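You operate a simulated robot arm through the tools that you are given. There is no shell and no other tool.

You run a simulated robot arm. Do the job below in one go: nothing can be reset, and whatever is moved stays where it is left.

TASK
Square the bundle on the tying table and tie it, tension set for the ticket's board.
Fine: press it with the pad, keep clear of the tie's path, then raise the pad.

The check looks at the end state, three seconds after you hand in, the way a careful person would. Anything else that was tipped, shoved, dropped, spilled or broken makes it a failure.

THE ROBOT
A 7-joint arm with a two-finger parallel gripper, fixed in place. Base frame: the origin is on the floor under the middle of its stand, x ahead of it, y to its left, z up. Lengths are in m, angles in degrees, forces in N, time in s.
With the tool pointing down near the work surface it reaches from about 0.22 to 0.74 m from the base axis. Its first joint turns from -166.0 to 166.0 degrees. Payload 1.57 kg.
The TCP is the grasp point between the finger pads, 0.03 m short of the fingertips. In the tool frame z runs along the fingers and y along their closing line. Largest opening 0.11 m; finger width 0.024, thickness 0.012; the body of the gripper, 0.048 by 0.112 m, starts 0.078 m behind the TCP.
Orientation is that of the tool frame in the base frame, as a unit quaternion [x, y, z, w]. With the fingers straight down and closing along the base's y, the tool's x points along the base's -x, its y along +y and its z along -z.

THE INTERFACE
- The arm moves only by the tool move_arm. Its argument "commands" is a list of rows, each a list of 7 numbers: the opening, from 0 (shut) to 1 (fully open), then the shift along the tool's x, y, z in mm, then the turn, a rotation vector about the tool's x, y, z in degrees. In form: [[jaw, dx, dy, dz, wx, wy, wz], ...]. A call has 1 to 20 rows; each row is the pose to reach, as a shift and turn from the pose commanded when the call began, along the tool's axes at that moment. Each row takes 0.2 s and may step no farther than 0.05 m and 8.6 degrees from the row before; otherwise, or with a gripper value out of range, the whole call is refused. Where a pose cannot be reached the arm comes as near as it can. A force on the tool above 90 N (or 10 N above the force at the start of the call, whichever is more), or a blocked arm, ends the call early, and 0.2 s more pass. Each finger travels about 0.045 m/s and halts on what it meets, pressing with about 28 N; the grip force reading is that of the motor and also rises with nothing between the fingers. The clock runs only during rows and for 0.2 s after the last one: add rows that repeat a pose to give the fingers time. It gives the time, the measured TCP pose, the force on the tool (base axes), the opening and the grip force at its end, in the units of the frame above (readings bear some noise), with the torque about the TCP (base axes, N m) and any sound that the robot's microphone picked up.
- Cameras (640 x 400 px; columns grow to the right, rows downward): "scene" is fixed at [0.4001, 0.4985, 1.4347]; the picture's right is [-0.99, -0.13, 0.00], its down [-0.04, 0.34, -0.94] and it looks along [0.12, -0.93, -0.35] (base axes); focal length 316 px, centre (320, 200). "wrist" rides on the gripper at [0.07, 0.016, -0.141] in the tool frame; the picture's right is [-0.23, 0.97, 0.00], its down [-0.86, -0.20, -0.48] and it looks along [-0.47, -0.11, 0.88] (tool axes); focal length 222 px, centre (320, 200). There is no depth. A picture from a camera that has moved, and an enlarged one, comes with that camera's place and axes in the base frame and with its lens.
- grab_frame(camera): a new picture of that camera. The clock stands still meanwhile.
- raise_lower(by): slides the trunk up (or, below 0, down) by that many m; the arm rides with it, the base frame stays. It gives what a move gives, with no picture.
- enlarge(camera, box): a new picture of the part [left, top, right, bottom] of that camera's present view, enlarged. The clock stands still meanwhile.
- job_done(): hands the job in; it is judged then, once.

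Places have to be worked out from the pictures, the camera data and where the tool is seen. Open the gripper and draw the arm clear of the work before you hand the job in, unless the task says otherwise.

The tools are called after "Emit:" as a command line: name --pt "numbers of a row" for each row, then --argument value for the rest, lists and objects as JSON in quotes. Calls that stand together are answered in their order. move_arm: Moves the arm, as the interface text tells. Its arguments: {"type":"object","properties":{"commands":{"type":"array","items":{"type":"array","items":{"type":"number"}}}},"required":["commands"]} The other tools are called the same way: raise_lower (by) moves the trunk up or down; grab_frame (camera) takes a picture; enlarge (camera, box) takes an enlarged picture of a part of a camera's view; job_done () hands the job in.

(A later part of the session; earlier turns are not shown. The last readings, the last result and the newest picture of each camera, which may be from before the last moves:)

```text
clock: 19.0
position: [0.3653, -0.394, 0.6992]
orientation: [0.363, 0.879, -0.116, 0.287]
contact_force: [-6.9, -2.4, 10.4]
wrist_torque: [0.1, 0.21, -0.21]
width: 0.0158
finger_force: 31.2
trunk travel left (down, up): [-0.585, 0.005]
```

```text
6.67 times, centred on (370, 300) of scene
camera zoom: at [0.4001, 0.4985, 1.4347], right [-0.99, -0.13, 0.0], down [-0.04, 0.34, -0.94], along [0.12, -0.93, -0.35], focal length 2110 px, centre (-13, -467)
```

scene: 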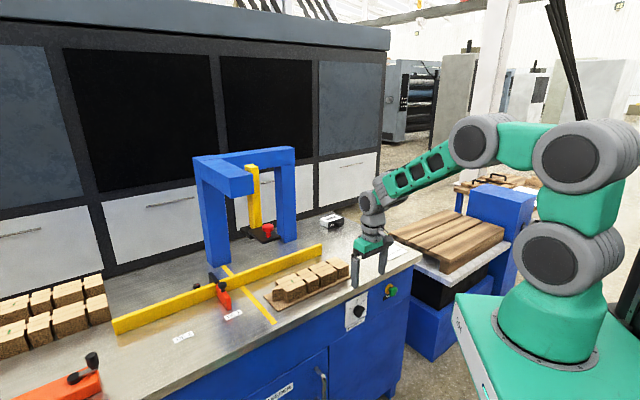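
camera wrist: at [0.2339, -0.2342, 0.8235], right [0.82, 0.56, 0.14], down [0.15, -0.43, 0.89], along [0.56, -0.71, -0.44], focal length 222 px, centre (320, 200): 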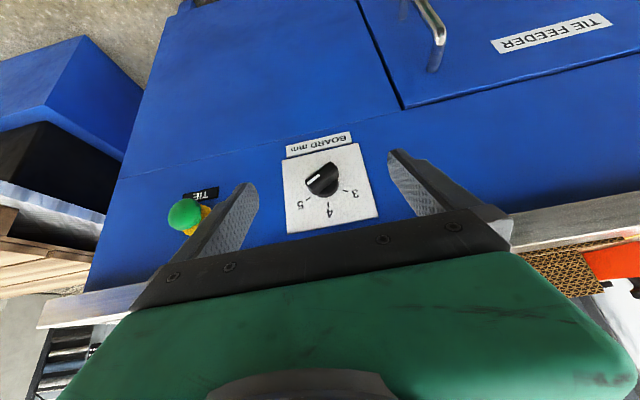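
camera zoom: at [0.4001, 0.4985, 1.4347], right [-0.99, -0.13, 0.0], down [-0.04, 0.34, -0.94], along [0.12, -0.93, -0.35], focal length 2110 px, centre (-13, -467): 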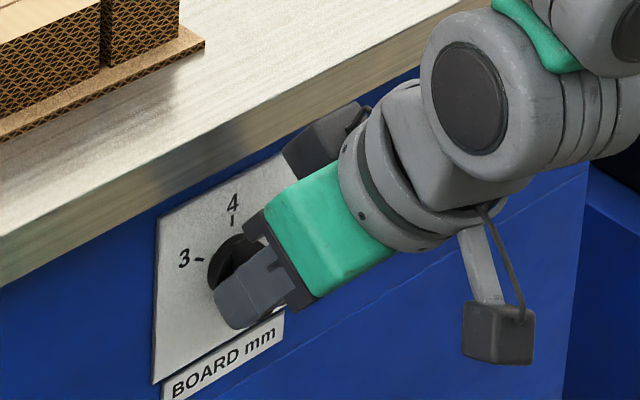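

The bar now stands upright at 4. I open the fingers and back straight out, then check that it stays.

Emit:
move_arm --pt "0.4 0 0 0 0 0 0" --pt "0.7 0 0 0 0 0 0" --pt "0.9 0 0 0 0 0 0" --pt "0.9 0 0 0 0 0 0" --pt "0.9 8 0 -27 0 0 0" --pt "0.9 16 0 -54 0 0 0" --pt "0.9 24 0 -80 0 0 0" --pt "0.9 24 0 -80 0 0 0"

Emit:
enlarge --camera "wrist" --box '[270, 130, 390, 240]'

Emit:
grab_frame --camera "wrist"

```text
clock: 20.8
position: [0.317, -0.3465, 0.7489]
orientation: [0.364, 0.879, -0.115, 0.285]
contact_force: [0.4, 0.4, -0.1]
wrist_torque: [-0.04, 0.0, -0.02]
width: 0.0993
finger_force: 0.0
trunk travel left (down, up): [-0.585, 0.005]
```

```text
3.64 times, centred on (330, 185) of wrist
camera zoom: at [0.2305, -0.2356, 0.8225], right [0.82, 0.56, 0.14], down [0.15, -0.43, 0.89], along [0.56, -0.71, -0.44], focal length 808 px, centre (284, 254)
```

zoom: 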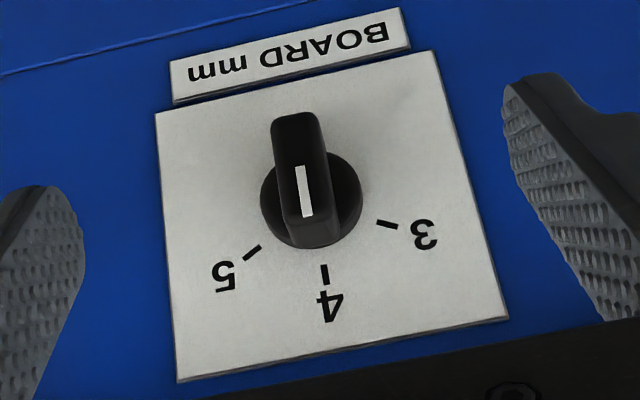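

```text
taken
camera wrist: at [0.2305, -0.2356, 0.8225], right [0.82, 0.56, 0.14], down [0.15, -0.43, 0.89], along [0.56, -0.71, -0.44], focal length 222 px, centre (320, 200)
```

wrist: 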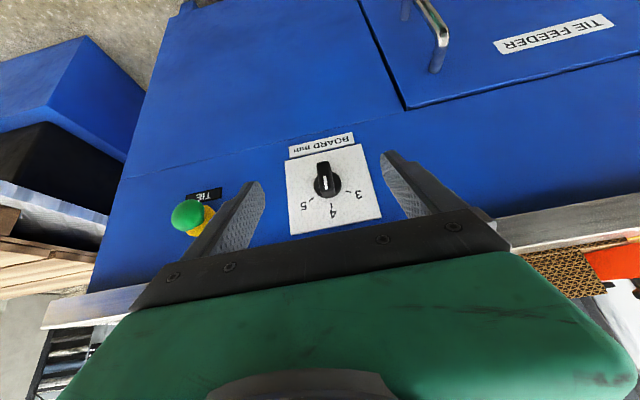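

The dial pointer now sits exactly on 4. Next I bring the tool upright and raise it in front of the table, then go over the bundle for a close look at stack and board.

Emit:
move_arm --pt "0.9 -22.5 4 -20.7 0 7.2 0" --pt "0.9 -45 8 -41.4 0 14.4 0" --pt "0.9 -67.6 12 -62.1 0 21.5 0" --pt "0.9 -90 16 -82.8 0 28.7 0" --pt "0.9 -112.6 20 -103.5 0 35.9 0" --pt "0.9 -112.6 20 -103.5 0 35.9 0"

Emit:
move_arm --pt "0.9 -20 5 -35 0 0 0" --pt "0.9 -50 10 -70 0 0 0" --pt "0.9 -90 20 -90 0 0 0" --pt "0.9 -130 30 -100 0 0 0" --pt "0.9 -170 40 -100 0 0 0" --pt "0.9 -200 45 -100 0 0 0" --pt "0.9 -200 45 -100 0 0 0"

Emit:
grab_frame --camera "wrist"

Emit:
grab_frame --camera "scene"

```text
clock: 22.2
position: [0.3531, -0.3556, 0.9002]
orientation: [0.382, 0.924, 0.003, 0.001]
contact_force: [-0.7, 0.4, -1.0]
wrist_torque: [-0.01, 0.02, -0.01]
width: 0.0991
finger_force: 0.0
trunk travel left (down, up): [-0.585, 0.005]
```

```text
clock: 23.8
position: [0.5253, -0.4663, 0.9995]
orientation: [0.382, 0.924, 0.002, 0.0]
contact_force: [-0.6, -0.2, -0.6]
wrist_torque: [0.0, -0.03, 0.0]
width: 0.0988
finger_force: 0.0
trunk travel left (down, up): [-0.585, 0.005]
```

```text
taken
camera wrist: at [0.4878, -0.4042, 1.1408], right [0.85, 0.53, 0.01], down [0.46, -0.75, 0.48], along [0.26, -0.4, -0.88], focal length 222 px, centre (320, 200)
```

wrist: 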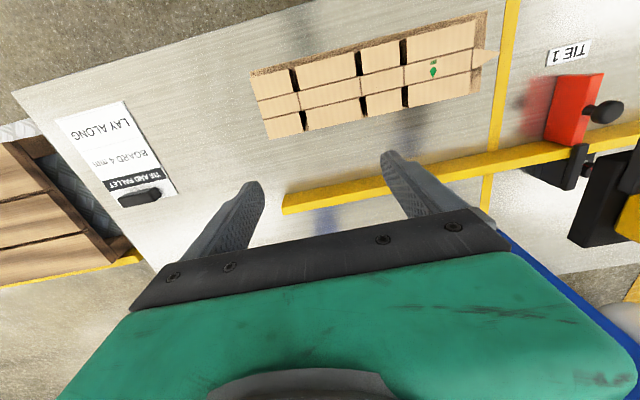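

```text
taken
```

scene: 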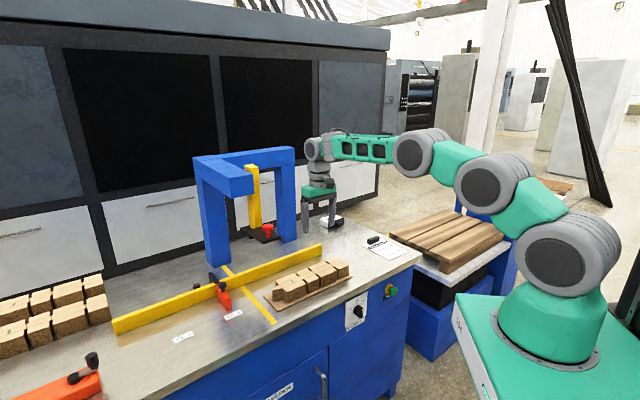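

Emit:
enlarge --camera "wrist" --box '[240, 0, 520, 150]'

Emit:
enlarge --camera "wrist" --box '[430, 0, 640, 260]'

Emit:
enlarge --camera "wrist" --box '[260, 120, 520, 240]'

```text
2.29 times, centred on (380, 75) of wrist
camera zoom: at [0.4878, -0.4042, 1.1408], right [0.85, 0.53, 0.01], down [0.46, -0.75, 0.48], along [0.26, -0.4, -0.88], focal length 508 px, centre (183, 486)
```

zoom: 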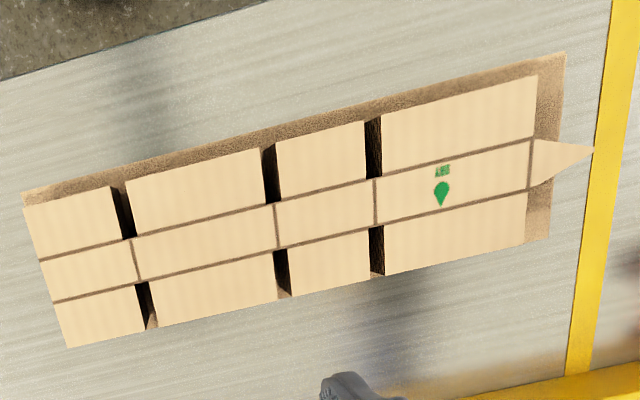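

```text
1.54 times, centred on (535, 130) of wrist
camera zoom: at [0.4878, -0.4042, 1.1408], right [0.85, 0.53, 0.01], down [0.46, -0.75, 0.48], along [0.26, -0.4, -0.88], focal length 342 px, centre (-11, 308)
```

zoom: 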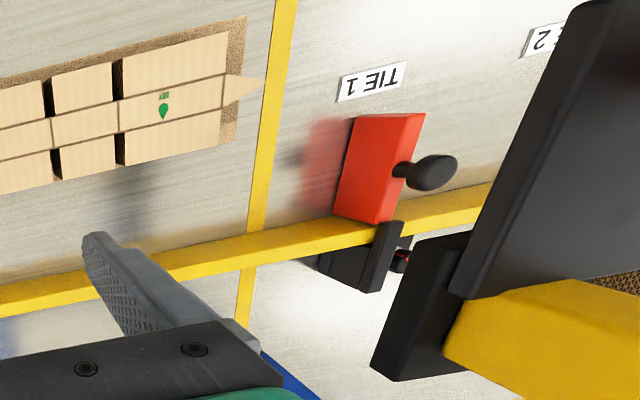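

```text
2.46 times, centred on (390, 180) of wrist
camera zoom: at [0.4878, -0.4042, 1.1408], right [0.85, 0.53, 0.01], down [0.46, -0.75, 0.48], along [0.26, -0.4, -0.88], focal length 547 px, centre (148, 249)
```

zoom: 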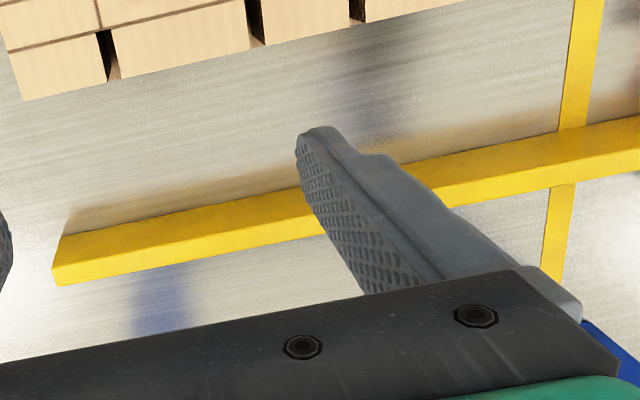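

The tray (board under the stack) overhangs the blanks by about 9 mm all round and is skewed by about 1°. I zoom on the stop, fence and tape to get the target lines exactly.

Emit:
enlarge --camera "wrist" --box '[480, 30, 620, 200]'

Emit:
enlarge --camera "scene" --box '[205, 275, 250, 320]'

Emit:
enlarge --camera "scene" --box '[255, 265, 305, 315]'

```text
2.35 times, centred on (550, 115) of wrist
camera zoom: at [0.4878, -0.4042, 1.1408], right [0.85, 0.53, 0.01], down [0.46, -0.75, 0.48], along [0.26, -0.4, -0.88], focal length 523 px, centre (-221, 400)
```

zoom: 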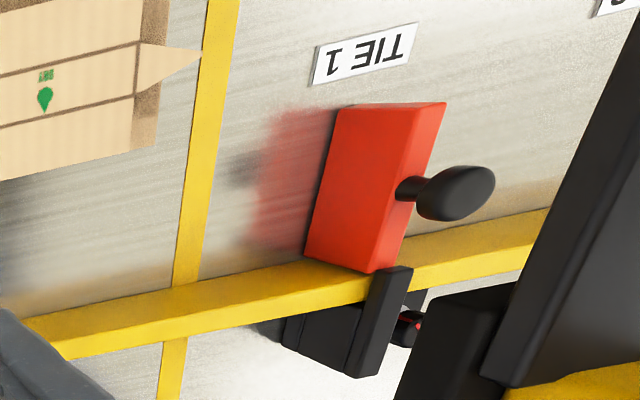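

```text
8.89 times, centred on (228, 298) of scene
camera zoom: at [0.4001, 0.4985, 1.4347], right [-0.99, -0.13, 0.0], down [-0.04, 0.34, -0.94], along [0.12, -0.93, -0.35], focal length 2813 px, centre (1142, -667)
```

zoom: 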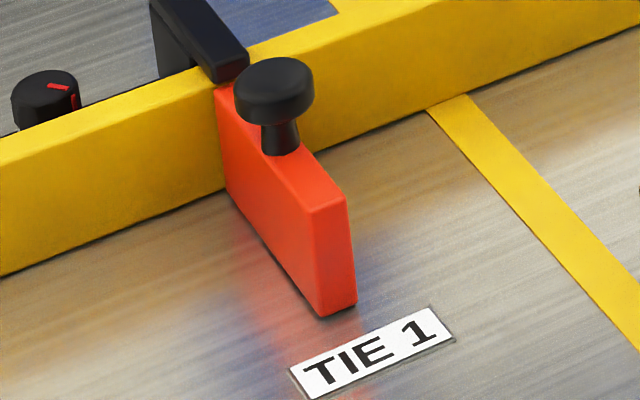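

```text
8.00 times, centred on (280, 290) of scene
camera zoom: at [0.4001, 0.4985, 1.4347], right [-0.99, -0.13, 0.0], down [-0.04, 0.34, -0.94], along [0.12, -0.93, -0.35], focal length 2531 px, centre (640, -520)
```

zoom: 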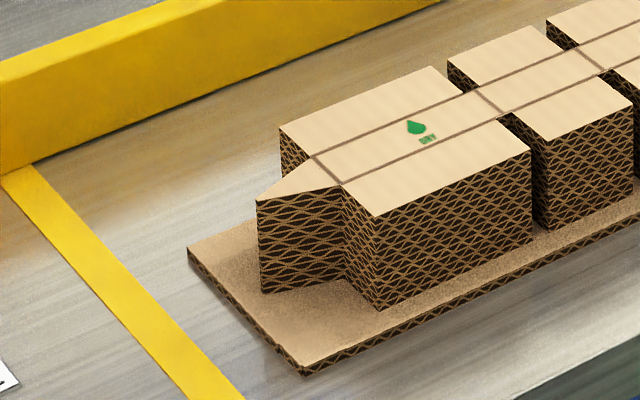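

I now have the target lines: tape (tie path) e1 = 0.299, stop face e1 = 0.3705, fence face e2 = 0.789; the tray must go about +0.103 along e1 and +0.092 along e2. I move back in front of the tray with open fingers, ready to touch the table lightly for its exact height.

Emit:
move_arm --pt "0.95 40 5 0 0 0 0" --pt "0.95 80 20 0 0 0 0" --pt "0.95 118 45 0 0 0 0" --pt "0.95 127 77 20 0 0 0" --pt "0.95 127 77 65 0 0 0" --pt "0.95 127 77 110 0 0 0" --pt "0.95 127 77 150 0 0 0" --pt "0.95 127 77 150 0 0 0"

Emit:
grab_frame --camera "wrist"

Emit:
enlarge --camera "scene" --box '[230, 200, 390, 320]'

```text
clock: 25.6
position: [0.4914, -0.3202, 0.8497]
orientation: [0.381, 0.924, 0.002, 0.002]
contact_force: [0.2, 0.4, 0.2]
wrist_torque: [0.02, 0.01, -0.02]
width: 0.1039
finger_force: 0.0
trunk travel left (down, up): [-0.585, 0.005]
```

```text
taken
camera wrist: at [0.4538, -0.2592, 0.9905], right [0.85, 0.53, 0.01], down [0.46, -0.75, 0.48], along [0.26, -0.4, -0.88], focal length 222 px, centre (320, 200)
```

wrist: 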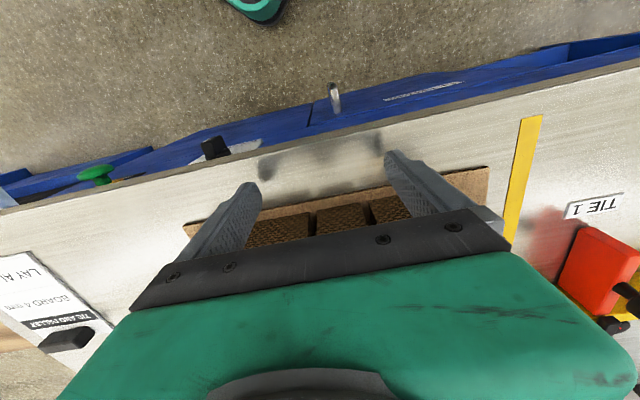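

```text
3.33 times, centred on (310, 260) of scene
camera zoom: at [0.4001, 0.4985, 1.4347], right [-0.99, -0.13, 0.0], down [-0.04, 0.34, -0.94], along [0.12, -0.93, -0.35], focal length 1055 px, centre (353, 0)
```

zoom: 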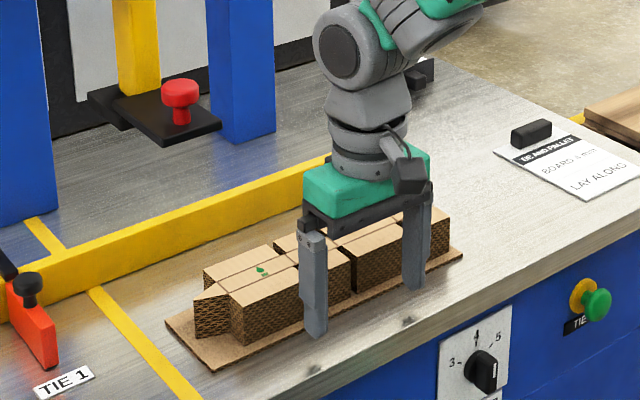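

The open fingers hang just in front of the tray edge. I lower in small steps to feel the table.

Emit:
move_arm --pt "0.95 0 0 8 0 0 0" --pt "0.95 0 0 16 0 0 0" --pt "0.95 0 0 17 0 0 0" --pt "0.95 0 0 18 0 0 0" --pt "0.95 0 0 18 0 0 0"

Emit:
enlarge --camera "scene" --box '[285, 260, 345, 310]'

```text
clock: 26.8
position: [0.4923, -0.3198, 0.8315]
orientation: [0.382, 0.924, 0.003, 0.001]
contact_force: [-0.4, 0.3, -0.7]
wrist_torque: [0.02, 0.01, 0.0]
width: 0.1046
finger_force: 0.0
trunk travel left (down, up): [-0.585, 0.005]
```

```text
8.00 times, centred on (315, 285) of scene
camera zoom: at [0.4001, 0.4985, 1.4347], right [-0.99, -0.13, 0.0], down [-0.04, 0.34, -0.94], along [0.12, -0.93, -0.35], focal length 2531 px, centre (360, -480)
```

zoom: 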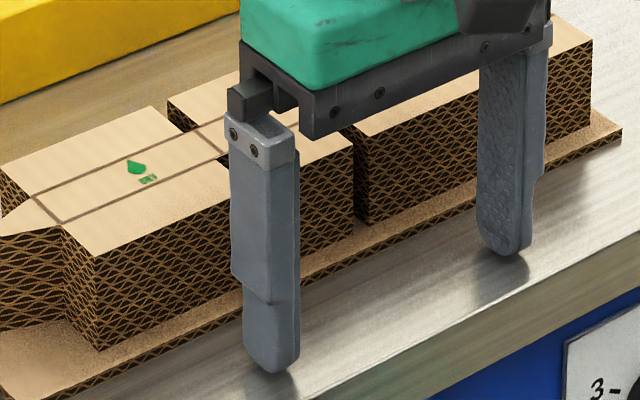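

No contact yet with the tips near z = 0.8015. I continue in 0.7 mm steps.

Emit:
move_arm --pt "0.95 0 0 0.7 0 0 0" --pt "0.95 0 0 1.4 0 0 0" --pt "0.95 0 0 1.4 0 0 0"

```text
clock: 27.6
position: [0.4917, -0.3195, 0.8303]
orientation: [0.382, 0.924, 0.003, 0.001]
contact_force: [0.3, 0.6, 0.6]
wrist_torque: [0.0, -0.01, 0.0]
width: 0.1045
finger_force: 0.0
trunk travel left (down, up): [-0.585, 0.005]
```

The table top is at z = 0.800. I lift by 0.8 mm and push the tray's front edge with both fingers toward the fence, first a short way to see how it moves.

Emit:
move_arm --pt "0.95 0 0 -0.8 0 0 0" --pt "0.95 -8 0 -0.8 0 0 0" --pt "0.95 -14 0 -0.8 0 0 0" --pt "0.95 -19 0 -0.8 0 0 0" --pt "0.95 -24 0 -0.8 0 0 0" --pt "0.95 -30 0 -0.8 0 0 0" --pt "0.95 -36 0 -0.8 0 0 0" --pt "0.95 -42 0 -0.8 0 0 0" --pt "0.95 -42 0 -0.8 0 0 0"

Emit:
enlarge --camera "scene" --box '[255, 230, 375, 320]'

Emit:
grab_frame --camera "wrist"

```text
clock: 29.6
position: [0.5215, -0.3485, 0.8312]
orientation: [0.382, 0.924, 0.003, 0.001]
contact_force: [0.4, 0.4, -0.3]
wrist_torque: [0.02, 0.0, 0.03]
width: 0.1045
finger_force: 0.0
trunk travel left (down, up): [-0.585, 0.005]
```

```text
4.44 times, centred on (315, 275) of scene
camera zoom: at [0.4001, 0.4985, 1.4347], right [-0.99, -0.13, 0.0], down [-0.04, 0.34, -0.94], along [0.12, -0.93, -0.35], focal length 1406 px, centre (342, -133)
```

zoom: 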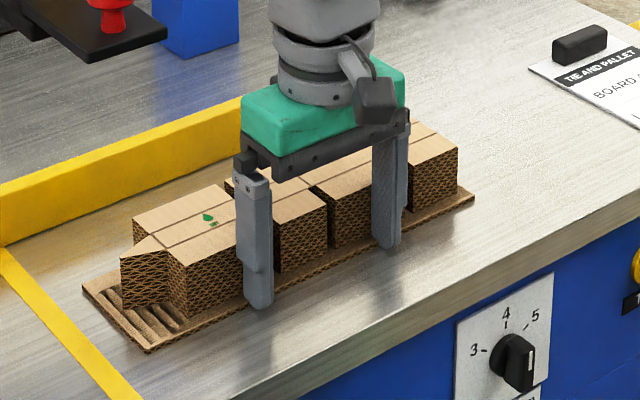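

```text
taken
camera wrist: at [0.4828, -0.2879, 0.9723], right [0.85, 0.53, 0.01], down [0.46, -0.75, 0.48], along [0.26, -0.4, -0.88], focal length 222 px, centre (320, 200)
```

wrist: 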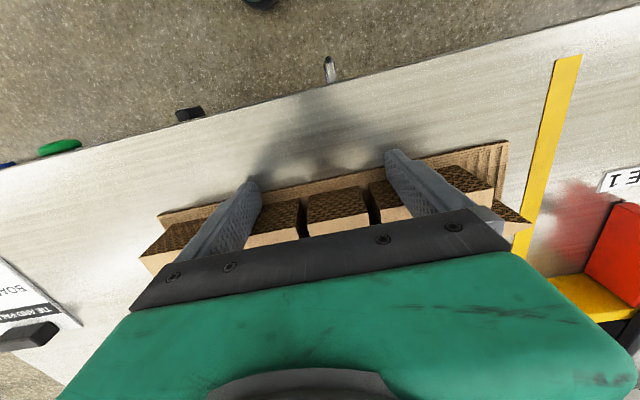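

Something changed on the board's left end (a ribbed pattern shows). I zoom in to see whether stack and tray moved together.

Emit:
enlarge --camera "scene" --box '[260, 265, 310, 315]'

Emit:
enlarge --camera "scene" --box '[300, 250, 350, 300]'

Emit:
enlarge --camera "wrist" --box '[380, 120, 560, 250]'

Emit:
enlarge --camera "wrist" --box '[130, 160, 400, 290]'

```text
8.00 times, centred on (285, 290) of scene
camera zoom: at [0.4001, 0.4985, 1.4347], right [-0.99, -0.13, 0.0], down [-0.04, 0.34, -0.94], along [0.12, -0.93, -0.35], focal length 2531 px, centre (600, -520)
```

zoom: 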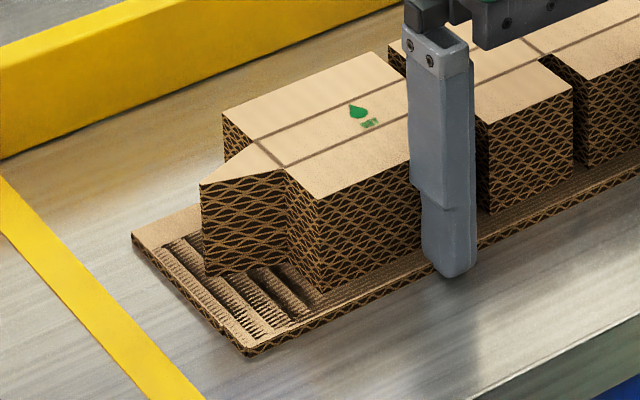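

```text
8.00 times, centred on (325, 275) of scene
camera zoom: at [0.4001, 0.4985, 1.4347], right [-0.99, -0.13, 0.0], down [-0.04, 0.34, -0.94], along [0.12, -0.93, -0.35], focal length 2531 px, centre (280, -400)
```

zoom: 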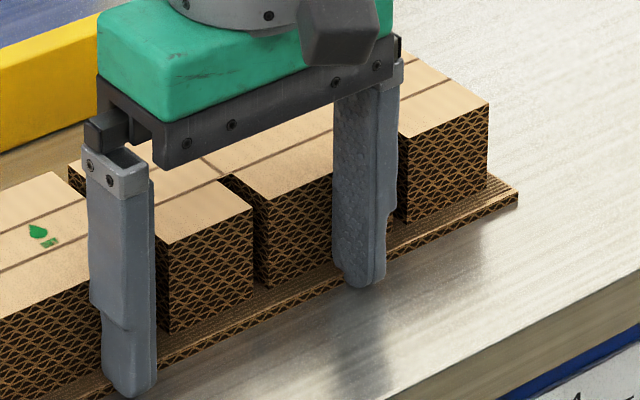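

```text
3.08 times, centred on (470, 185) of wrist
camera zoom: at [0.4828, -0.2879, 0.9723], right [0.85, 0.53, 0.01], down [0.46, -0.75, 0.48], along [0.26, -0.4, -0.88], focal length 684 px, centre (-142, 246)
```

zoom: 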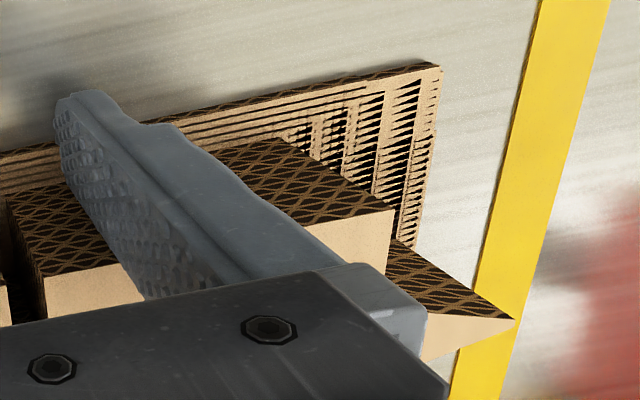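

```text
2.37 times, centred on (265, 225) of wrist
camera zoom: at [0.4828, -0.2879, 0.9723], right [0.85, 0.53, 0.01], down [0.46, -0.75, 0.48], along [0.26, -0.4, -0.88], focal length 526 px, centre (450, 141)
```

zoom: 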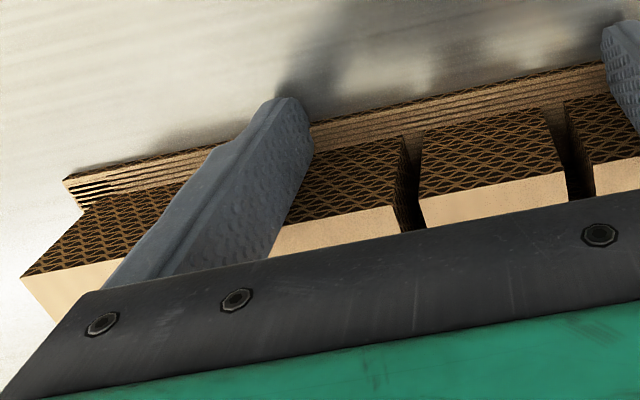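

Stack and tray moved together (about 12 mm); the ribs look like a rendering effect of the board. The remaining gap to the fence is about 80 mm, so I push on another 76 mm.

Emit:
move_arm --pt "0.95 -7 0 0 0 0 0" --pt "0.95 -15 0 0 0 0 0" --pt "0.95 -23 0 0 0 0 0" --pt "0.95 -31 0 0 0 0 0" --pt "0.95 -39 0 0 0 0 0" --pt "0.95 -47 0 0 0 0 0" --pt "0.95 -55 0 0 0 0 0" --pt "0.95 -62 0 0 0 0 0" --pt "0.95 -69 0 0 0 0 0" --pt "0.95 -76 0 0 0 0 0" --pt "0.95 -76 0 0 0 0 0"

Emit:
enlarge --camera "scene" --box '[225, 215, 365, 320]'

Emit:
grab_frame --camera "wrist"

```text
clock: 32.0
position: [0.5746, -0.4031, 0.8315]
orientation: [0.382, 0.924, 0.003, 0.001]
contact_force: [0.1, -0.5, 0.6]
wrist_torque: [0.02, 0.03, -0.01]
width: 0.1047
finger_force: 0.2
trunk travel left (down, up): [-0.585, 0.005]
```

```text
3.81 times, centred on (295, 268) of scene
camera zoom: at [0.4001, 0.4985, 1.4347], right [-0.99, -0.13, 0.0], down [-0.04, 0.34, -0.94], along [0.12, -0.93, -0.35], focal length 1205 px, centre (415, -57)
```

zoom: 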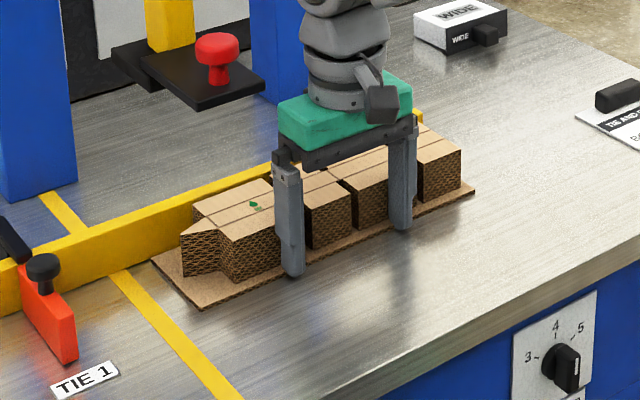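

```text
taken
camera wrist: at [0.5366, -0.3419, 0.9727], right [0.85, 0.53, 0.01], down [0.46, -0.75, 0.48], along [0.26, -0.4, -0.88], focal length 222 px, centre (320, 200)
```

wrist: 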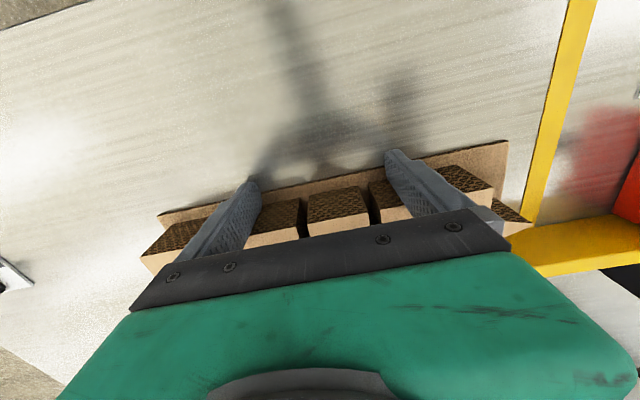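

The bundle has followed squarely. I zoom on the gap between tray and fence.

Emit:
enlarge --camera "scene" --box '[245, 255, 305, 300]'

Emit:
enlarge --camera "wrist" --box '[440, 120, 640, 290]'

```text
8.89 times, centred on (275, 278) of scene
camera zoom: at [0.4001, 0.4985, 1.4347], right [-0.99, -0.13, 0.0], down [-0.04, 0.34, -0.94], along [0.12, -0.93, -0.35], focal length 2813 px, centre (720, -489)
```

zoom: 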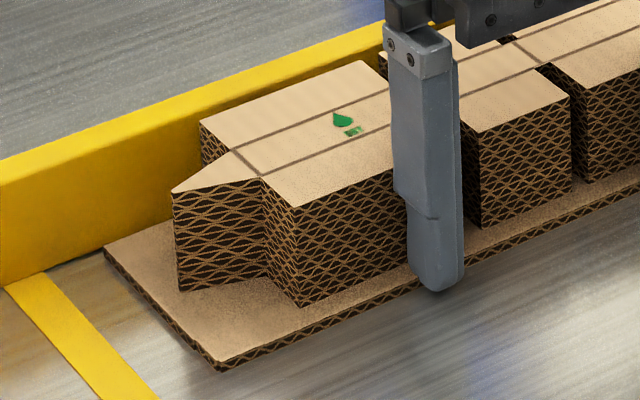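

```text
2.35 times, centred on (540, 205) of wrist
camera zoom: at [0.5366, -0.3419, 0.9727], right [0.85, 0.53, 0.01], down [0.46, -0.75, 0.48], along [0.26, -0.4, -0.88], focal length 523 px, centre (-198, 188)
```

zoom: 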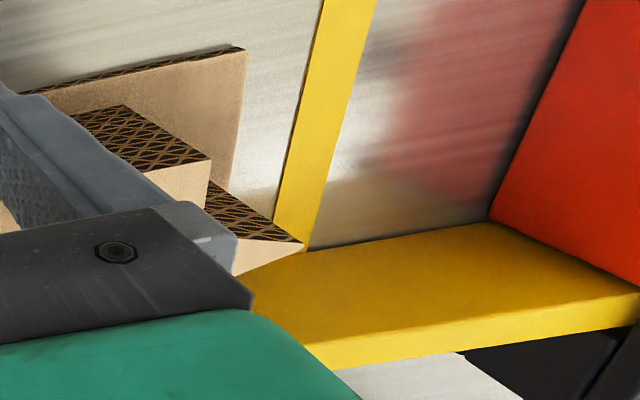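

The tray's back corner is at the fence base line within a couple of millimetres. I press on gently to find contact by force.

Emit:
move_arm --pt "0.95 -2 0 0 0 0 0" --pt "0.95 -4 0 0 0 0 0" --pt "0.95 -4 0 0 0 0 0"

```text
clock: 32.8
position: [0.5777, -0.4061, 0.8314]
orientation: [0.382, 0.924, 0.002, 0.001]
contact_force: [-0.2, 0.2, 0.7]
wrist_torque: [0.02, -0.01, -0.04]
width: 0.1045
finger_force: 0.2
trunk travel left (down, up): [-0.585, 0.005]
```

No force yet, so I press a further 3 mm.

Emit:
move_arm --pt "0.95 -1.5 0 0 0 0 0" --pt "0.95 -3 0 0 0 0 0" --pt "0.95 -3 0 0 0 0 0"

Emit:
enlarge --camera "scene" --box '[245, 255, 305, 300]'

```text
clock: 33.6
position: [0.5793, -0.4079, 0.8318]
orientation: [0.382, 0.924, 0.001, 0.002]
contact_force: [-0.2, -0.1, -0.7]
wrist_torque: [0.0, -0.02, 0.0]
width: 0.1045
finger_force: 0.0
trunk travel left (down, up): [-0.585, 0.005]
```

```text
8.89 times, centred on (275, 278) of scene
camera zoom: at [0.4001, 0.4985, 1.4347], right [-0.99, -0.13, 0.0], down [-0.04, 0.34, -0.94], along [0.12, -0.93, -0.35], focal length 2813 px, centre (720, -489)
```

zoom: 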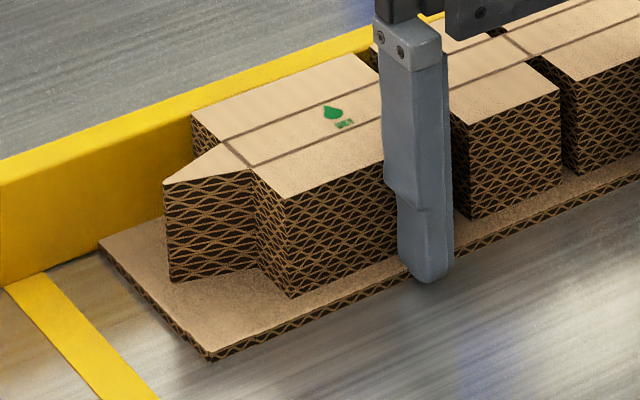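

The corner still shows a gap of about 2 mm and no force. I press another 3 mm.

Emit:
move_arm --pt "0.95 -1.5 0 0 0 0 0" --pt "0.95 -3 0 0 0 0 0" --pt "0.95 -3 0 0 0 0 0"

Emit:
enlarge --camera "scene" --box '[245, 255, 305, 300]'

Emit:
enlarge --camera "scene" --box '[290, 230, 350, 275]'

```text
clock: 34.4
position: [0.5821, -0.4082, 0.8315]
orientation: [0.382, 0.924, 0.002, 0.001]
contact_force: [-0.8, 0.4, 0.1]
wrist_torque: [0.03, -0.02, 0.01]
width: 0.1047
finger_force: 0.1
trunk travel left (down, up): [-0.585, 0.005]
```

```text
8.89 times, centred on (275, 278) of scene
camera zoom: at [0.4001, 0.4985, 1.4347], right [-0.99, -0.13, 0.0], down [-0.04, 0.34, -0.94], along [0.12, -0.93, -0.35], focal length 2813 px, centre (720, -489)
```

zoom: 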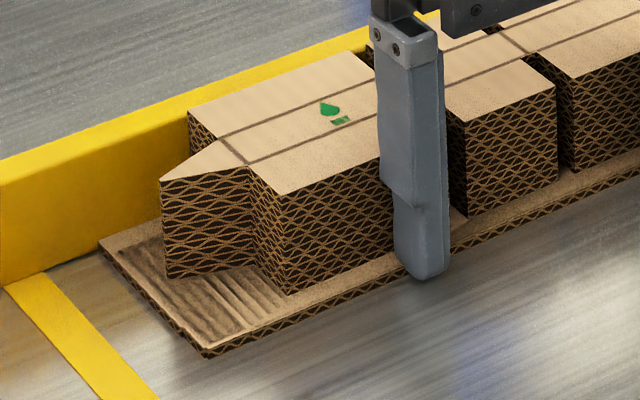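

```text
8.89 times, centred on (320, 252) of scene
camera zoom: at [0.4001, 0.4985, 1.4347], right [-0.99, -0.13, 0.0], down [-0.04, 0.34, -0.94], along [0.12, -0.93, -0.35], focal length 2813 px, centre (320, -267)
```

zoom: 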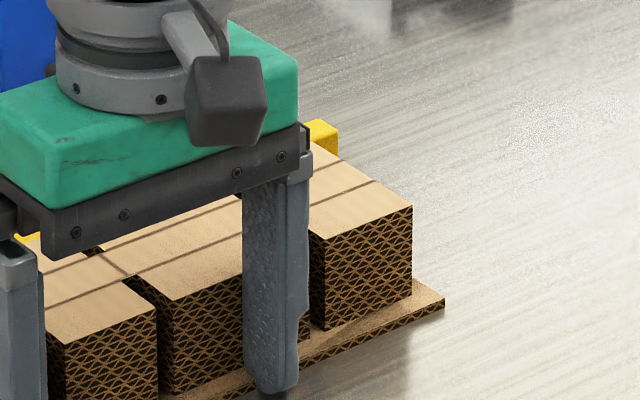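

The tray's back edge seems to be sliding under the fence's lower edge, so it's the blanks that will meet the fence. I keep pressing in small steps and watch for force.

Emit:
move_arm --pt "0.95 -1 0 0 0 0 0" --pt "0.95 -2 0 0 0 0 0" --pt "0.95 -3 0 0 0 0 0" --pt "0.95 -3 0 0 0 0 0"

Emit:
enlarge --camera "scene" --box '[245, 255, 305, 300]'

Emit:
grab_frame --camera "wrist"

```text
clock: 35.4
position: [0.583, -0.4115, 0.8305]
orientation: [0.382, 0.924, 0.002, 0.0]
contact_force: [-5.3, 5.3, 1.1]
wrist_torque: [-0.05, -0.09, -0.35]
width: 0.1044
finger_force: 0.2
trunk travel left (down, up): [-0.585, 0.005]
```

```text
8.89 times, centred on (275, 278) of scene
camera zoom: at [0.4001, 0.4985, 1.4347], right [-0.99, -0.13, 0.0], down [-0.04, 0.34, -0.94], along [0.12, -0.93, -0.35], focal length 2813 px, centre (720, -489)
```

zoom: 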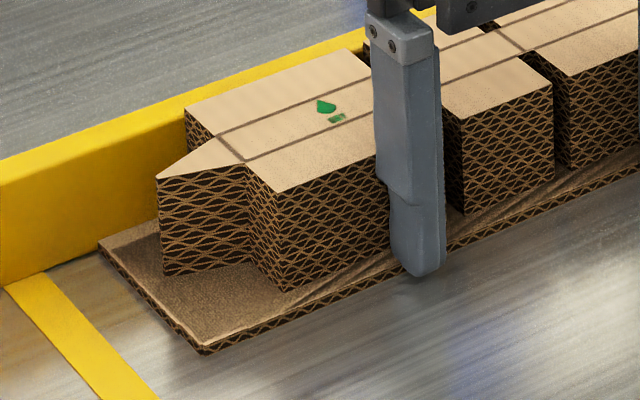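

```text
taken
camera wrist: at [0.5453, -0.35, 0.9729], right [0.85, 0.53, 0.0], down [0.46, -0.75, 0.48], along [0.26, -0.4, -0.88], focal length 222 px, centre (320, 200)
```

wrist: 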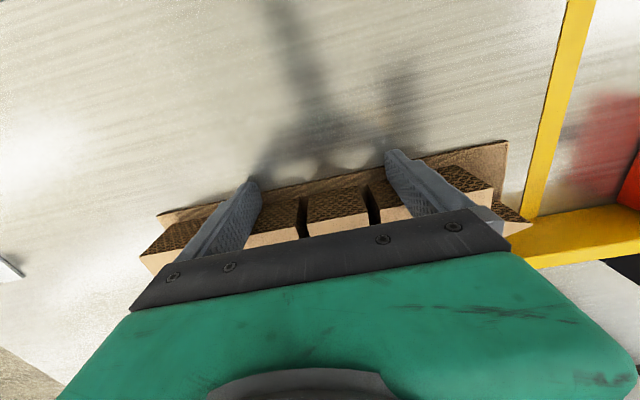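

Force came up to 7.5 N square against the fence, so the bundle is up against it. I back off, lift, close the fingers and go round to the bundle's right end for the push along the fence to the stop.

Emit:
move_arm --pt "0.95 8 0 0 0 0 0" --pt "0.95 15 0 0 0 0 0" --pt "0.8 15 0 -45 0 0 0" --pt "0.5 15 -20 -90 0 0 0" --pt "0.3 0 -65 -90 0 0 0" --pt "0.1 -15 -110 -90 0 0 0" --pt "0 -28 -150 -90 0 0 0" --pt "0 -32 -185 -90 0 0 0" --pt "0 -32 -185 -90 0 0 0" --pt "0 -32 -185 -60 0 0 0" --pt "0 -32 -185 -60 0 0 0"

Emit:
grab_frame --camera "wrist"

Emit:
enlarge --camera "scene" --box '[225, 215, 365, 320]'

```text
clock: 37.8
position: [0.4647, -0.5549, 0.8953]
orientation: [0.382, 0.924, 0.002, 0.002]
contact_force: [-0.1, 0.0, 0.5]
wrist_torque: [0.02, -0.03, 0.01]
width: 0.0
finger_force: 21.3
out of reach, approached as far as the arm can: row 7, 8, 9, 10, 11
trunk travel left (down, up): [-0.585, 0.005]
```

```text
taken
camera wrist: at [0.427, -0.4942, 1.0372], right [0.85, 0.53, 0.01], down [0.46, -0.75, 0.48], along [0.26, -0.4, -0.88], focal length 222 px, centre (320, 200)
```

wrist: 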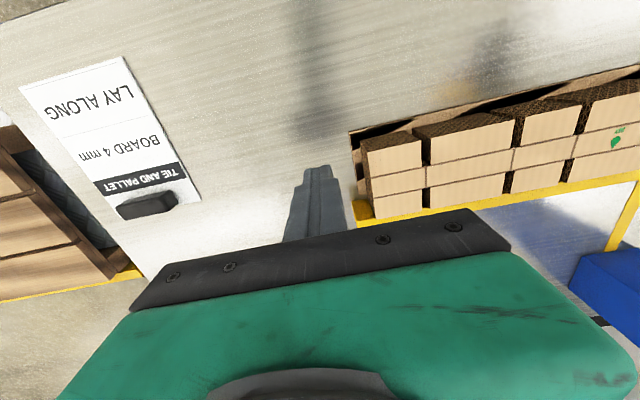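

```text
3.81 times, centred on (295, 268) of scene
camera zoom: at [0.4001, 0.4985, 1.4347], right [-0.99, -0.13, 0.0], down [-0.04, 0.34, -0.94], along [0.12, -0.93, -0.35], focal length 1205 px, centre (415, -57)
```

zoom: 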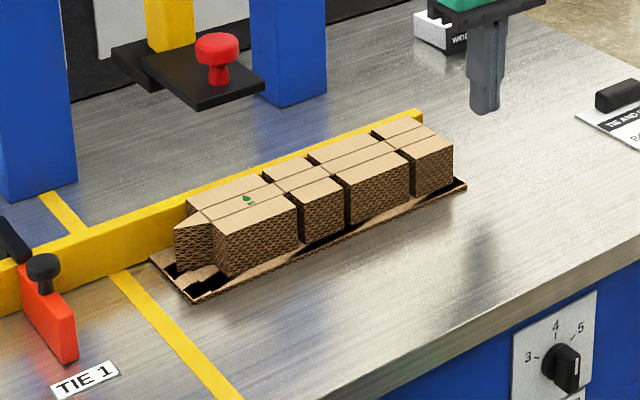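

The board shows odd dark areas now. I zoom in to see what has happened to it.

Emit:
enlarge --camera "scene" --box '[255, 260, 305, 300]'

Emit:
enlarge --camera "scene" --box '[300, 240, 350, 280]'

Emit:
enlarge --camera "wrist" --box '[320, 50, 520, 230]'

Emit:
enlarge --camera "wrist" --box '[460, 50, 640, 230]'

```text
10.00 times, centred on (280, 280) of scene
camera zoom: at [0.4001, 0.4985, 1.4347], right [-0.99, -0.13, 0.0], down [-0.04, 0.34, -0.94], along [0.12, -0.93, -0.35], focal length 3164 px, centre (720, -600)
```

zoom: 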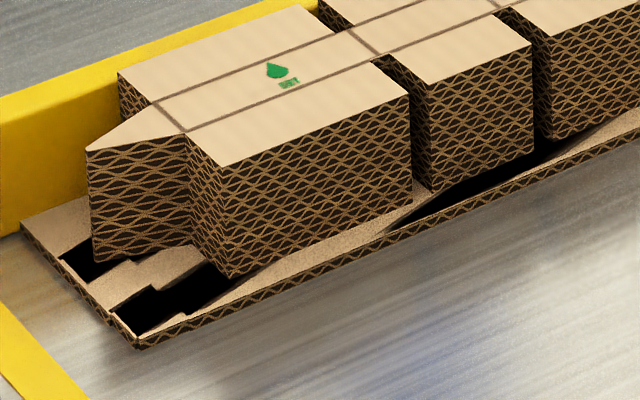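

```text
10.00 times, centred on (325, 260) of scene
camera zoom: at [0.4001, 0.4985, 1.4347], right [-0.99, -0.13, 0.0], down [-0.04, 0.34, -0.94], along [0.12, -0.93, -0.35], focal length 3164 px, centre (270, -400)
```

zoom: 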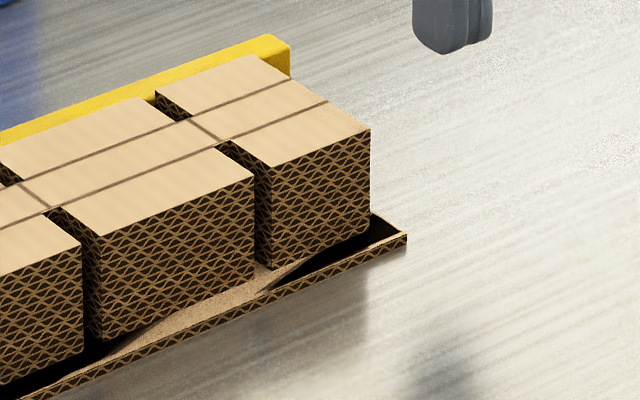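

```text
2.22 times, centred on (420, 140) of wrist
camera zoom: at [0.427, -0.4942, 1.0372], right [0.85, 0.53, 0.01], down [0.46, -0.75, 0.48], along [0.26, -0.4, -0.88], focal length 494 px, centre (98, 333)
```

zoom: 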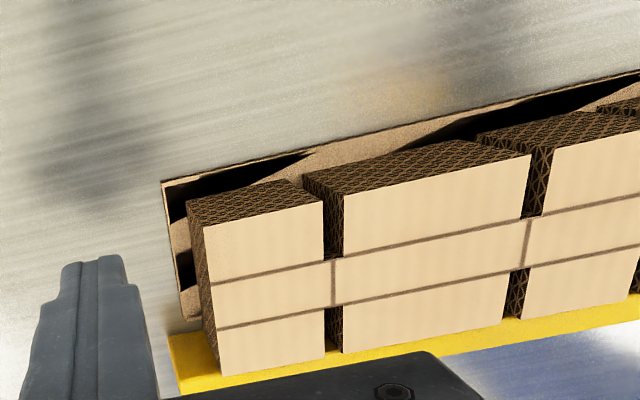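

```text
2.22 times, centred on (550, 140) of wrist
camera zoom: at [0.427, -0.4942, 1.0372], right [0.85, 0.53, 0.01], down [0.46, -0.75, 0.48], along [0.26, -0.4, -0.88], focal length 494 px, centre (-191, 333)
```

zoom: 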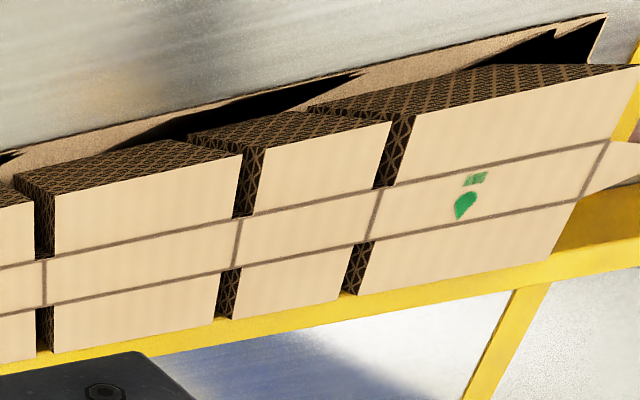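

The dark wedges appear to be coplanar faces flickering in the rendering; the blanks themselves lie square along the fence. The arm is at its reach limit here, so I raise the tool and lower the trunk by the same amount to gain reach.

Emit:
move_arm --pt "0 10 0 -40 0 0 0" --pt "0 20 0 -80 0 0 0" --pt "0 20 0 -120 0 0 0" --pt "0 20 0 -130 0 0 0" --pt "0 20 0 -130 0 0 0"

Emit:
raise_lower --by -0.13

Emit:
move_arm --pt "0 -10 0 0 0 0 0" --pt "0 -25 0 0 0 0 0" --pt "0 -25 0 0 0 0 0"

```text
clock: 39.0
position: [0.4507, -0.5401, 1.0261]
orientation: [0.382, 0.924, 0.002, 0.001]
contact_force: [-0.2, 1.3, -0.1]
wrist_torque: [0.02, -0.03, -0.05]
width: 0.0001
finger_force: 21.1
trunk travel left (down, up): [-0.585, 0.005]
```

```text
clock: 40.6
position: [0.4517, -0.5406, 0.8961]
orientation: [0.382, 0.924, 0.002, 0.001]
contact_force: [0.0, 0.8, 0.0]
wrist_torque: [0.01, 0.01, 0.02]
width: 0.0
finger_force: 21.5
trunk travel left (down, up): [-0.455, 0.135]
```

```text
clock: 41.4
position: [0.4625, -0.5482, 0.8953]
orientation: [0.382, 0.924, 0.002, 0.001]
contact_force: [-0.6, -0.2, -0.2]
wrist_torque: [-0.01, -0.04, -0.04]
width: 0.0
finger_force: 21.5
out of reach, approached as far as the arm can: row 2, 3
trunk travel left (down, up): [-0.455, 0.135]
```

Lowering the trunk did not help; tool-down reach ends near r = 0.72 here. I tilt the tool 25° outward instead, which brings the fingertips to the middle of the bundle's right end.

Emit:
raise_lower --by 0.06

Emit:
move_arm --pt "0 -4 0 20 0 -6.3 0" --pt "0 -9 0 40 0 -12.5 0" --pt "0 -14 0 60 0 -18.8 0" --pt "0 -18 0 80 0 -25 0" --pt "0 -18 0 90 0 -25 0" --pt "0 -18 0 90 0 -25 0"

Emit:
grab_frame --camera "wrist"

Emit:
enlarge --camera "scene" --box '[285, 215, 385, 290]'

```text
clock: 42.4
position: [0.4628, -0.5488, 0.9547]
orientation: [0.382, 0.924, 0.003, 0.0]
contact_force: [0.8, 0.3, 0.5]
wrist_torque: [0.01, 0.0, -0.01]
width: 0.0
finger_force: 21.1
trunk travel left (down, up): [-0.515, 0.075]
```

```text
clock: 43.8
position: [0.4755, -0.5606, 0.8636]
orientation: [0.374, 0.902, -0.081, 0.202]
contact_force: [0.9, 0.1, -0.1]
wrist_torque: [-0.03, 0.01, 0.02]
width: 0.0001
finger_force: 21.2
trunk travel left (down, up): [-0.515, 0.075]
```

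```text
taken
camera wrist: at [0.4004, -0.4622, 0.963], right [0.83, 0.54, 0.1], down [0.26, -0.55, 0.79], along [0.49, -0.64, -0.6], focal length 222 px, centre (320, 200)
```

wrist: 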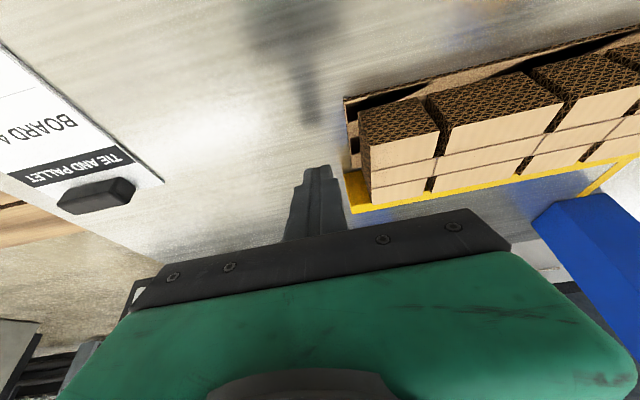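

```text
5.33 times, centred on (335, 252) of scene
camera zoom: at [0.4001, 0.4985, 1.4347], right [-0.99, -0.13, 0.0], down [-0.04, 0.34, -0.94], along [0.12, -0.93, -0.35], focal length 1688 px, centre (240, -80)
```

zoom: 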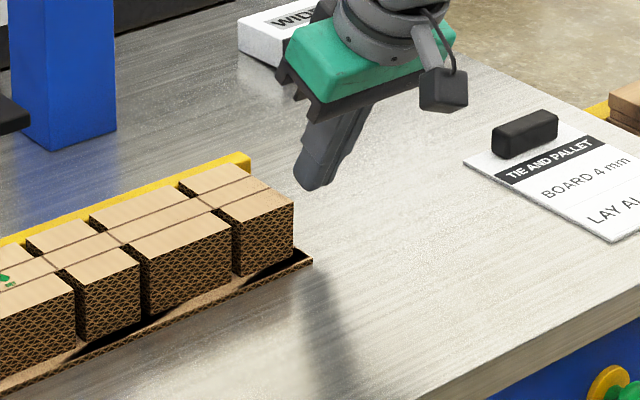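

The closed fingers stand 18 mm off the tray's right edge, centred on it. I lower them and feel for the table.

Emit:
move_arm --pt "0 6 0 12.9 0 0 0" --pt "0 11 0 23.6 0 0 0" --pt "0 12.7 0 27.2 0 0 0" --pt "0 13.5 0 29 0 0 0" --pt "0 13.5 0 29 0 0 0"

Emit:
enlarge --camera "scene" --box '[310, 225, 360, 275]'

```text
clock: 45.0
position: [0.4759, -0.5617, 0.8332]
orientation: [0.373, 0.902, -0.081, 0.202]
contact_force: [0.6, -0.7, -0.6]
wrist_torque: [0.02, 0.01, 0.0]
width: 0.0
finger_force: 21.5
trunk travel left (down, up): [-0.515, 0.075]
```

```text
8.00 times, centred on (335, 250) of scene
camera zoom: at [0.4001, 0.4985, 1.4347], right [-0.99, -0.13, 0.0], down [-0.04, 0.34, -0.94], along [0.12, -0.93, -0.35], focal length 2531 px, centre (200, -200)
```

zoom: 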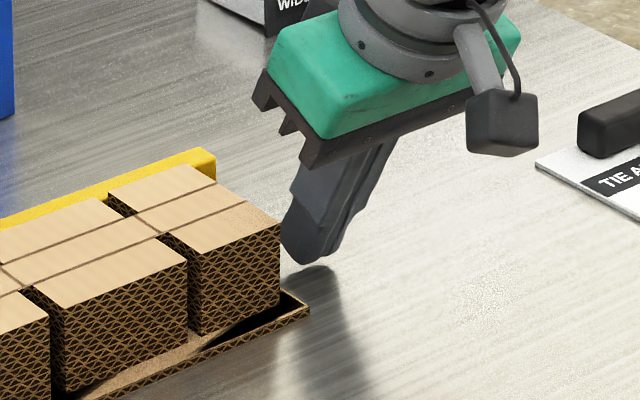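

Close to the table with no contact yet. I go down in 1 mm steps.

Emit:
move_arm --pt "0 0.4 0 0.9 0 0 0" --pt "0 0.85 0 1.8 0 0 0" --pt "0 0.85 0 1.8 0 0 0"

Emit:
move_arm --pt "0 0.4 0 0.9 0 0 0" --pt "0 0.4 0 0.9 0 0 0"

```text
clock: 45.8
position: [0.4762, -0.5612, 0.8321]
orientation: [0.374, 0.902, -0.081, 0.201]
contact_force: [-1.2, 1.0, 5.5]
wrist_torque: [0.04, 0.0, -0.04]
width: 0.0002
finger_force: 21.3
trunk travel left (down, up): [-0.515, 0.075]
```

```text
clock: 46.4
position: [0.4766, -0.5601, 0.8322]
orientation: [0.372, 0.902, -0.081, 0.202]
contact_force: [-2.3, 2.0, 12.6]
wrist_torque: [0.09, 0.06, 0.03]
width: 0.0001
finger_force: 21.5
trunk travel left (down, up): [-0.515, 0.075]
```

The table is felt at TCP z = 0.8322. I lift about 0.8 mm clear and push the tray along the fence, stopping short of the stop.

Emit:
move_arm --pt "0 -1.18 0 -2.54 0 0 0" --pt "0 -1.18 8 -2.54 0 0 0" --pt "0 -1.18 15 -2.54 0 0 0" --pt "0 -1.18 22 -2.54 0 0 0" --pt "0 -1.18 29 -2.54 0 0 0" --pt "0 -1.18 36 -2.54 0 0 0" --pt "0 -1.18 43 -2.54 0 0 0" --pt "0 -1.18 50 -2.54 0 0 0" --pt "0 -1.18 57 -2.54 0 0 0" --pt "0 -1.18 57 -2.54 0 0 0"

Emit:
grab_frame --camera "wrist"

Emit:
enlarge --camera "scene" --box '[205, 215, 365, 320]'

```text
clock: 48.6
position: [0.5172, -0.5214, 0.8331]
orientation: [0.373, 0.902, -0.08, 0.201]
contact_force: [0.0, 0.4, 0.2]
wrist_torque: [0.0, -0.01, -0.01]
width: 0.0002
finger_force: 21.6
trunk travel left (down, up): [-0.515, 0.075]
```

```text
taken
camera wrist: at [0.4405, -0.4221, 0.9319], right [0.83, 0.54, 0.1], down [0.26, -0.55, 0.79], along [0.49, -0.64, -0.6], focal length 222 px, centre (320, 200)
```

wrist: 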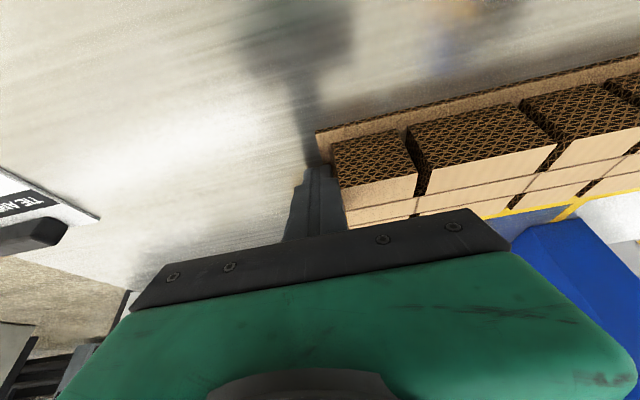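

```text
3.81 times, centred on (285, 268) of scene
camera zoom: at [0.4001, 0.4985, 1.4347], right [-0.99, -0.13, 0.0], down [-0.04, 0.34, -0.94], along [0.12, -0.93, -0.35], focal length 1205 px, centre (453, -57)
```

zoom: 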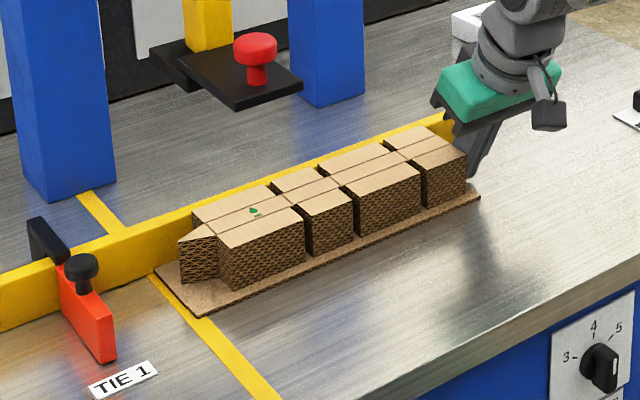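

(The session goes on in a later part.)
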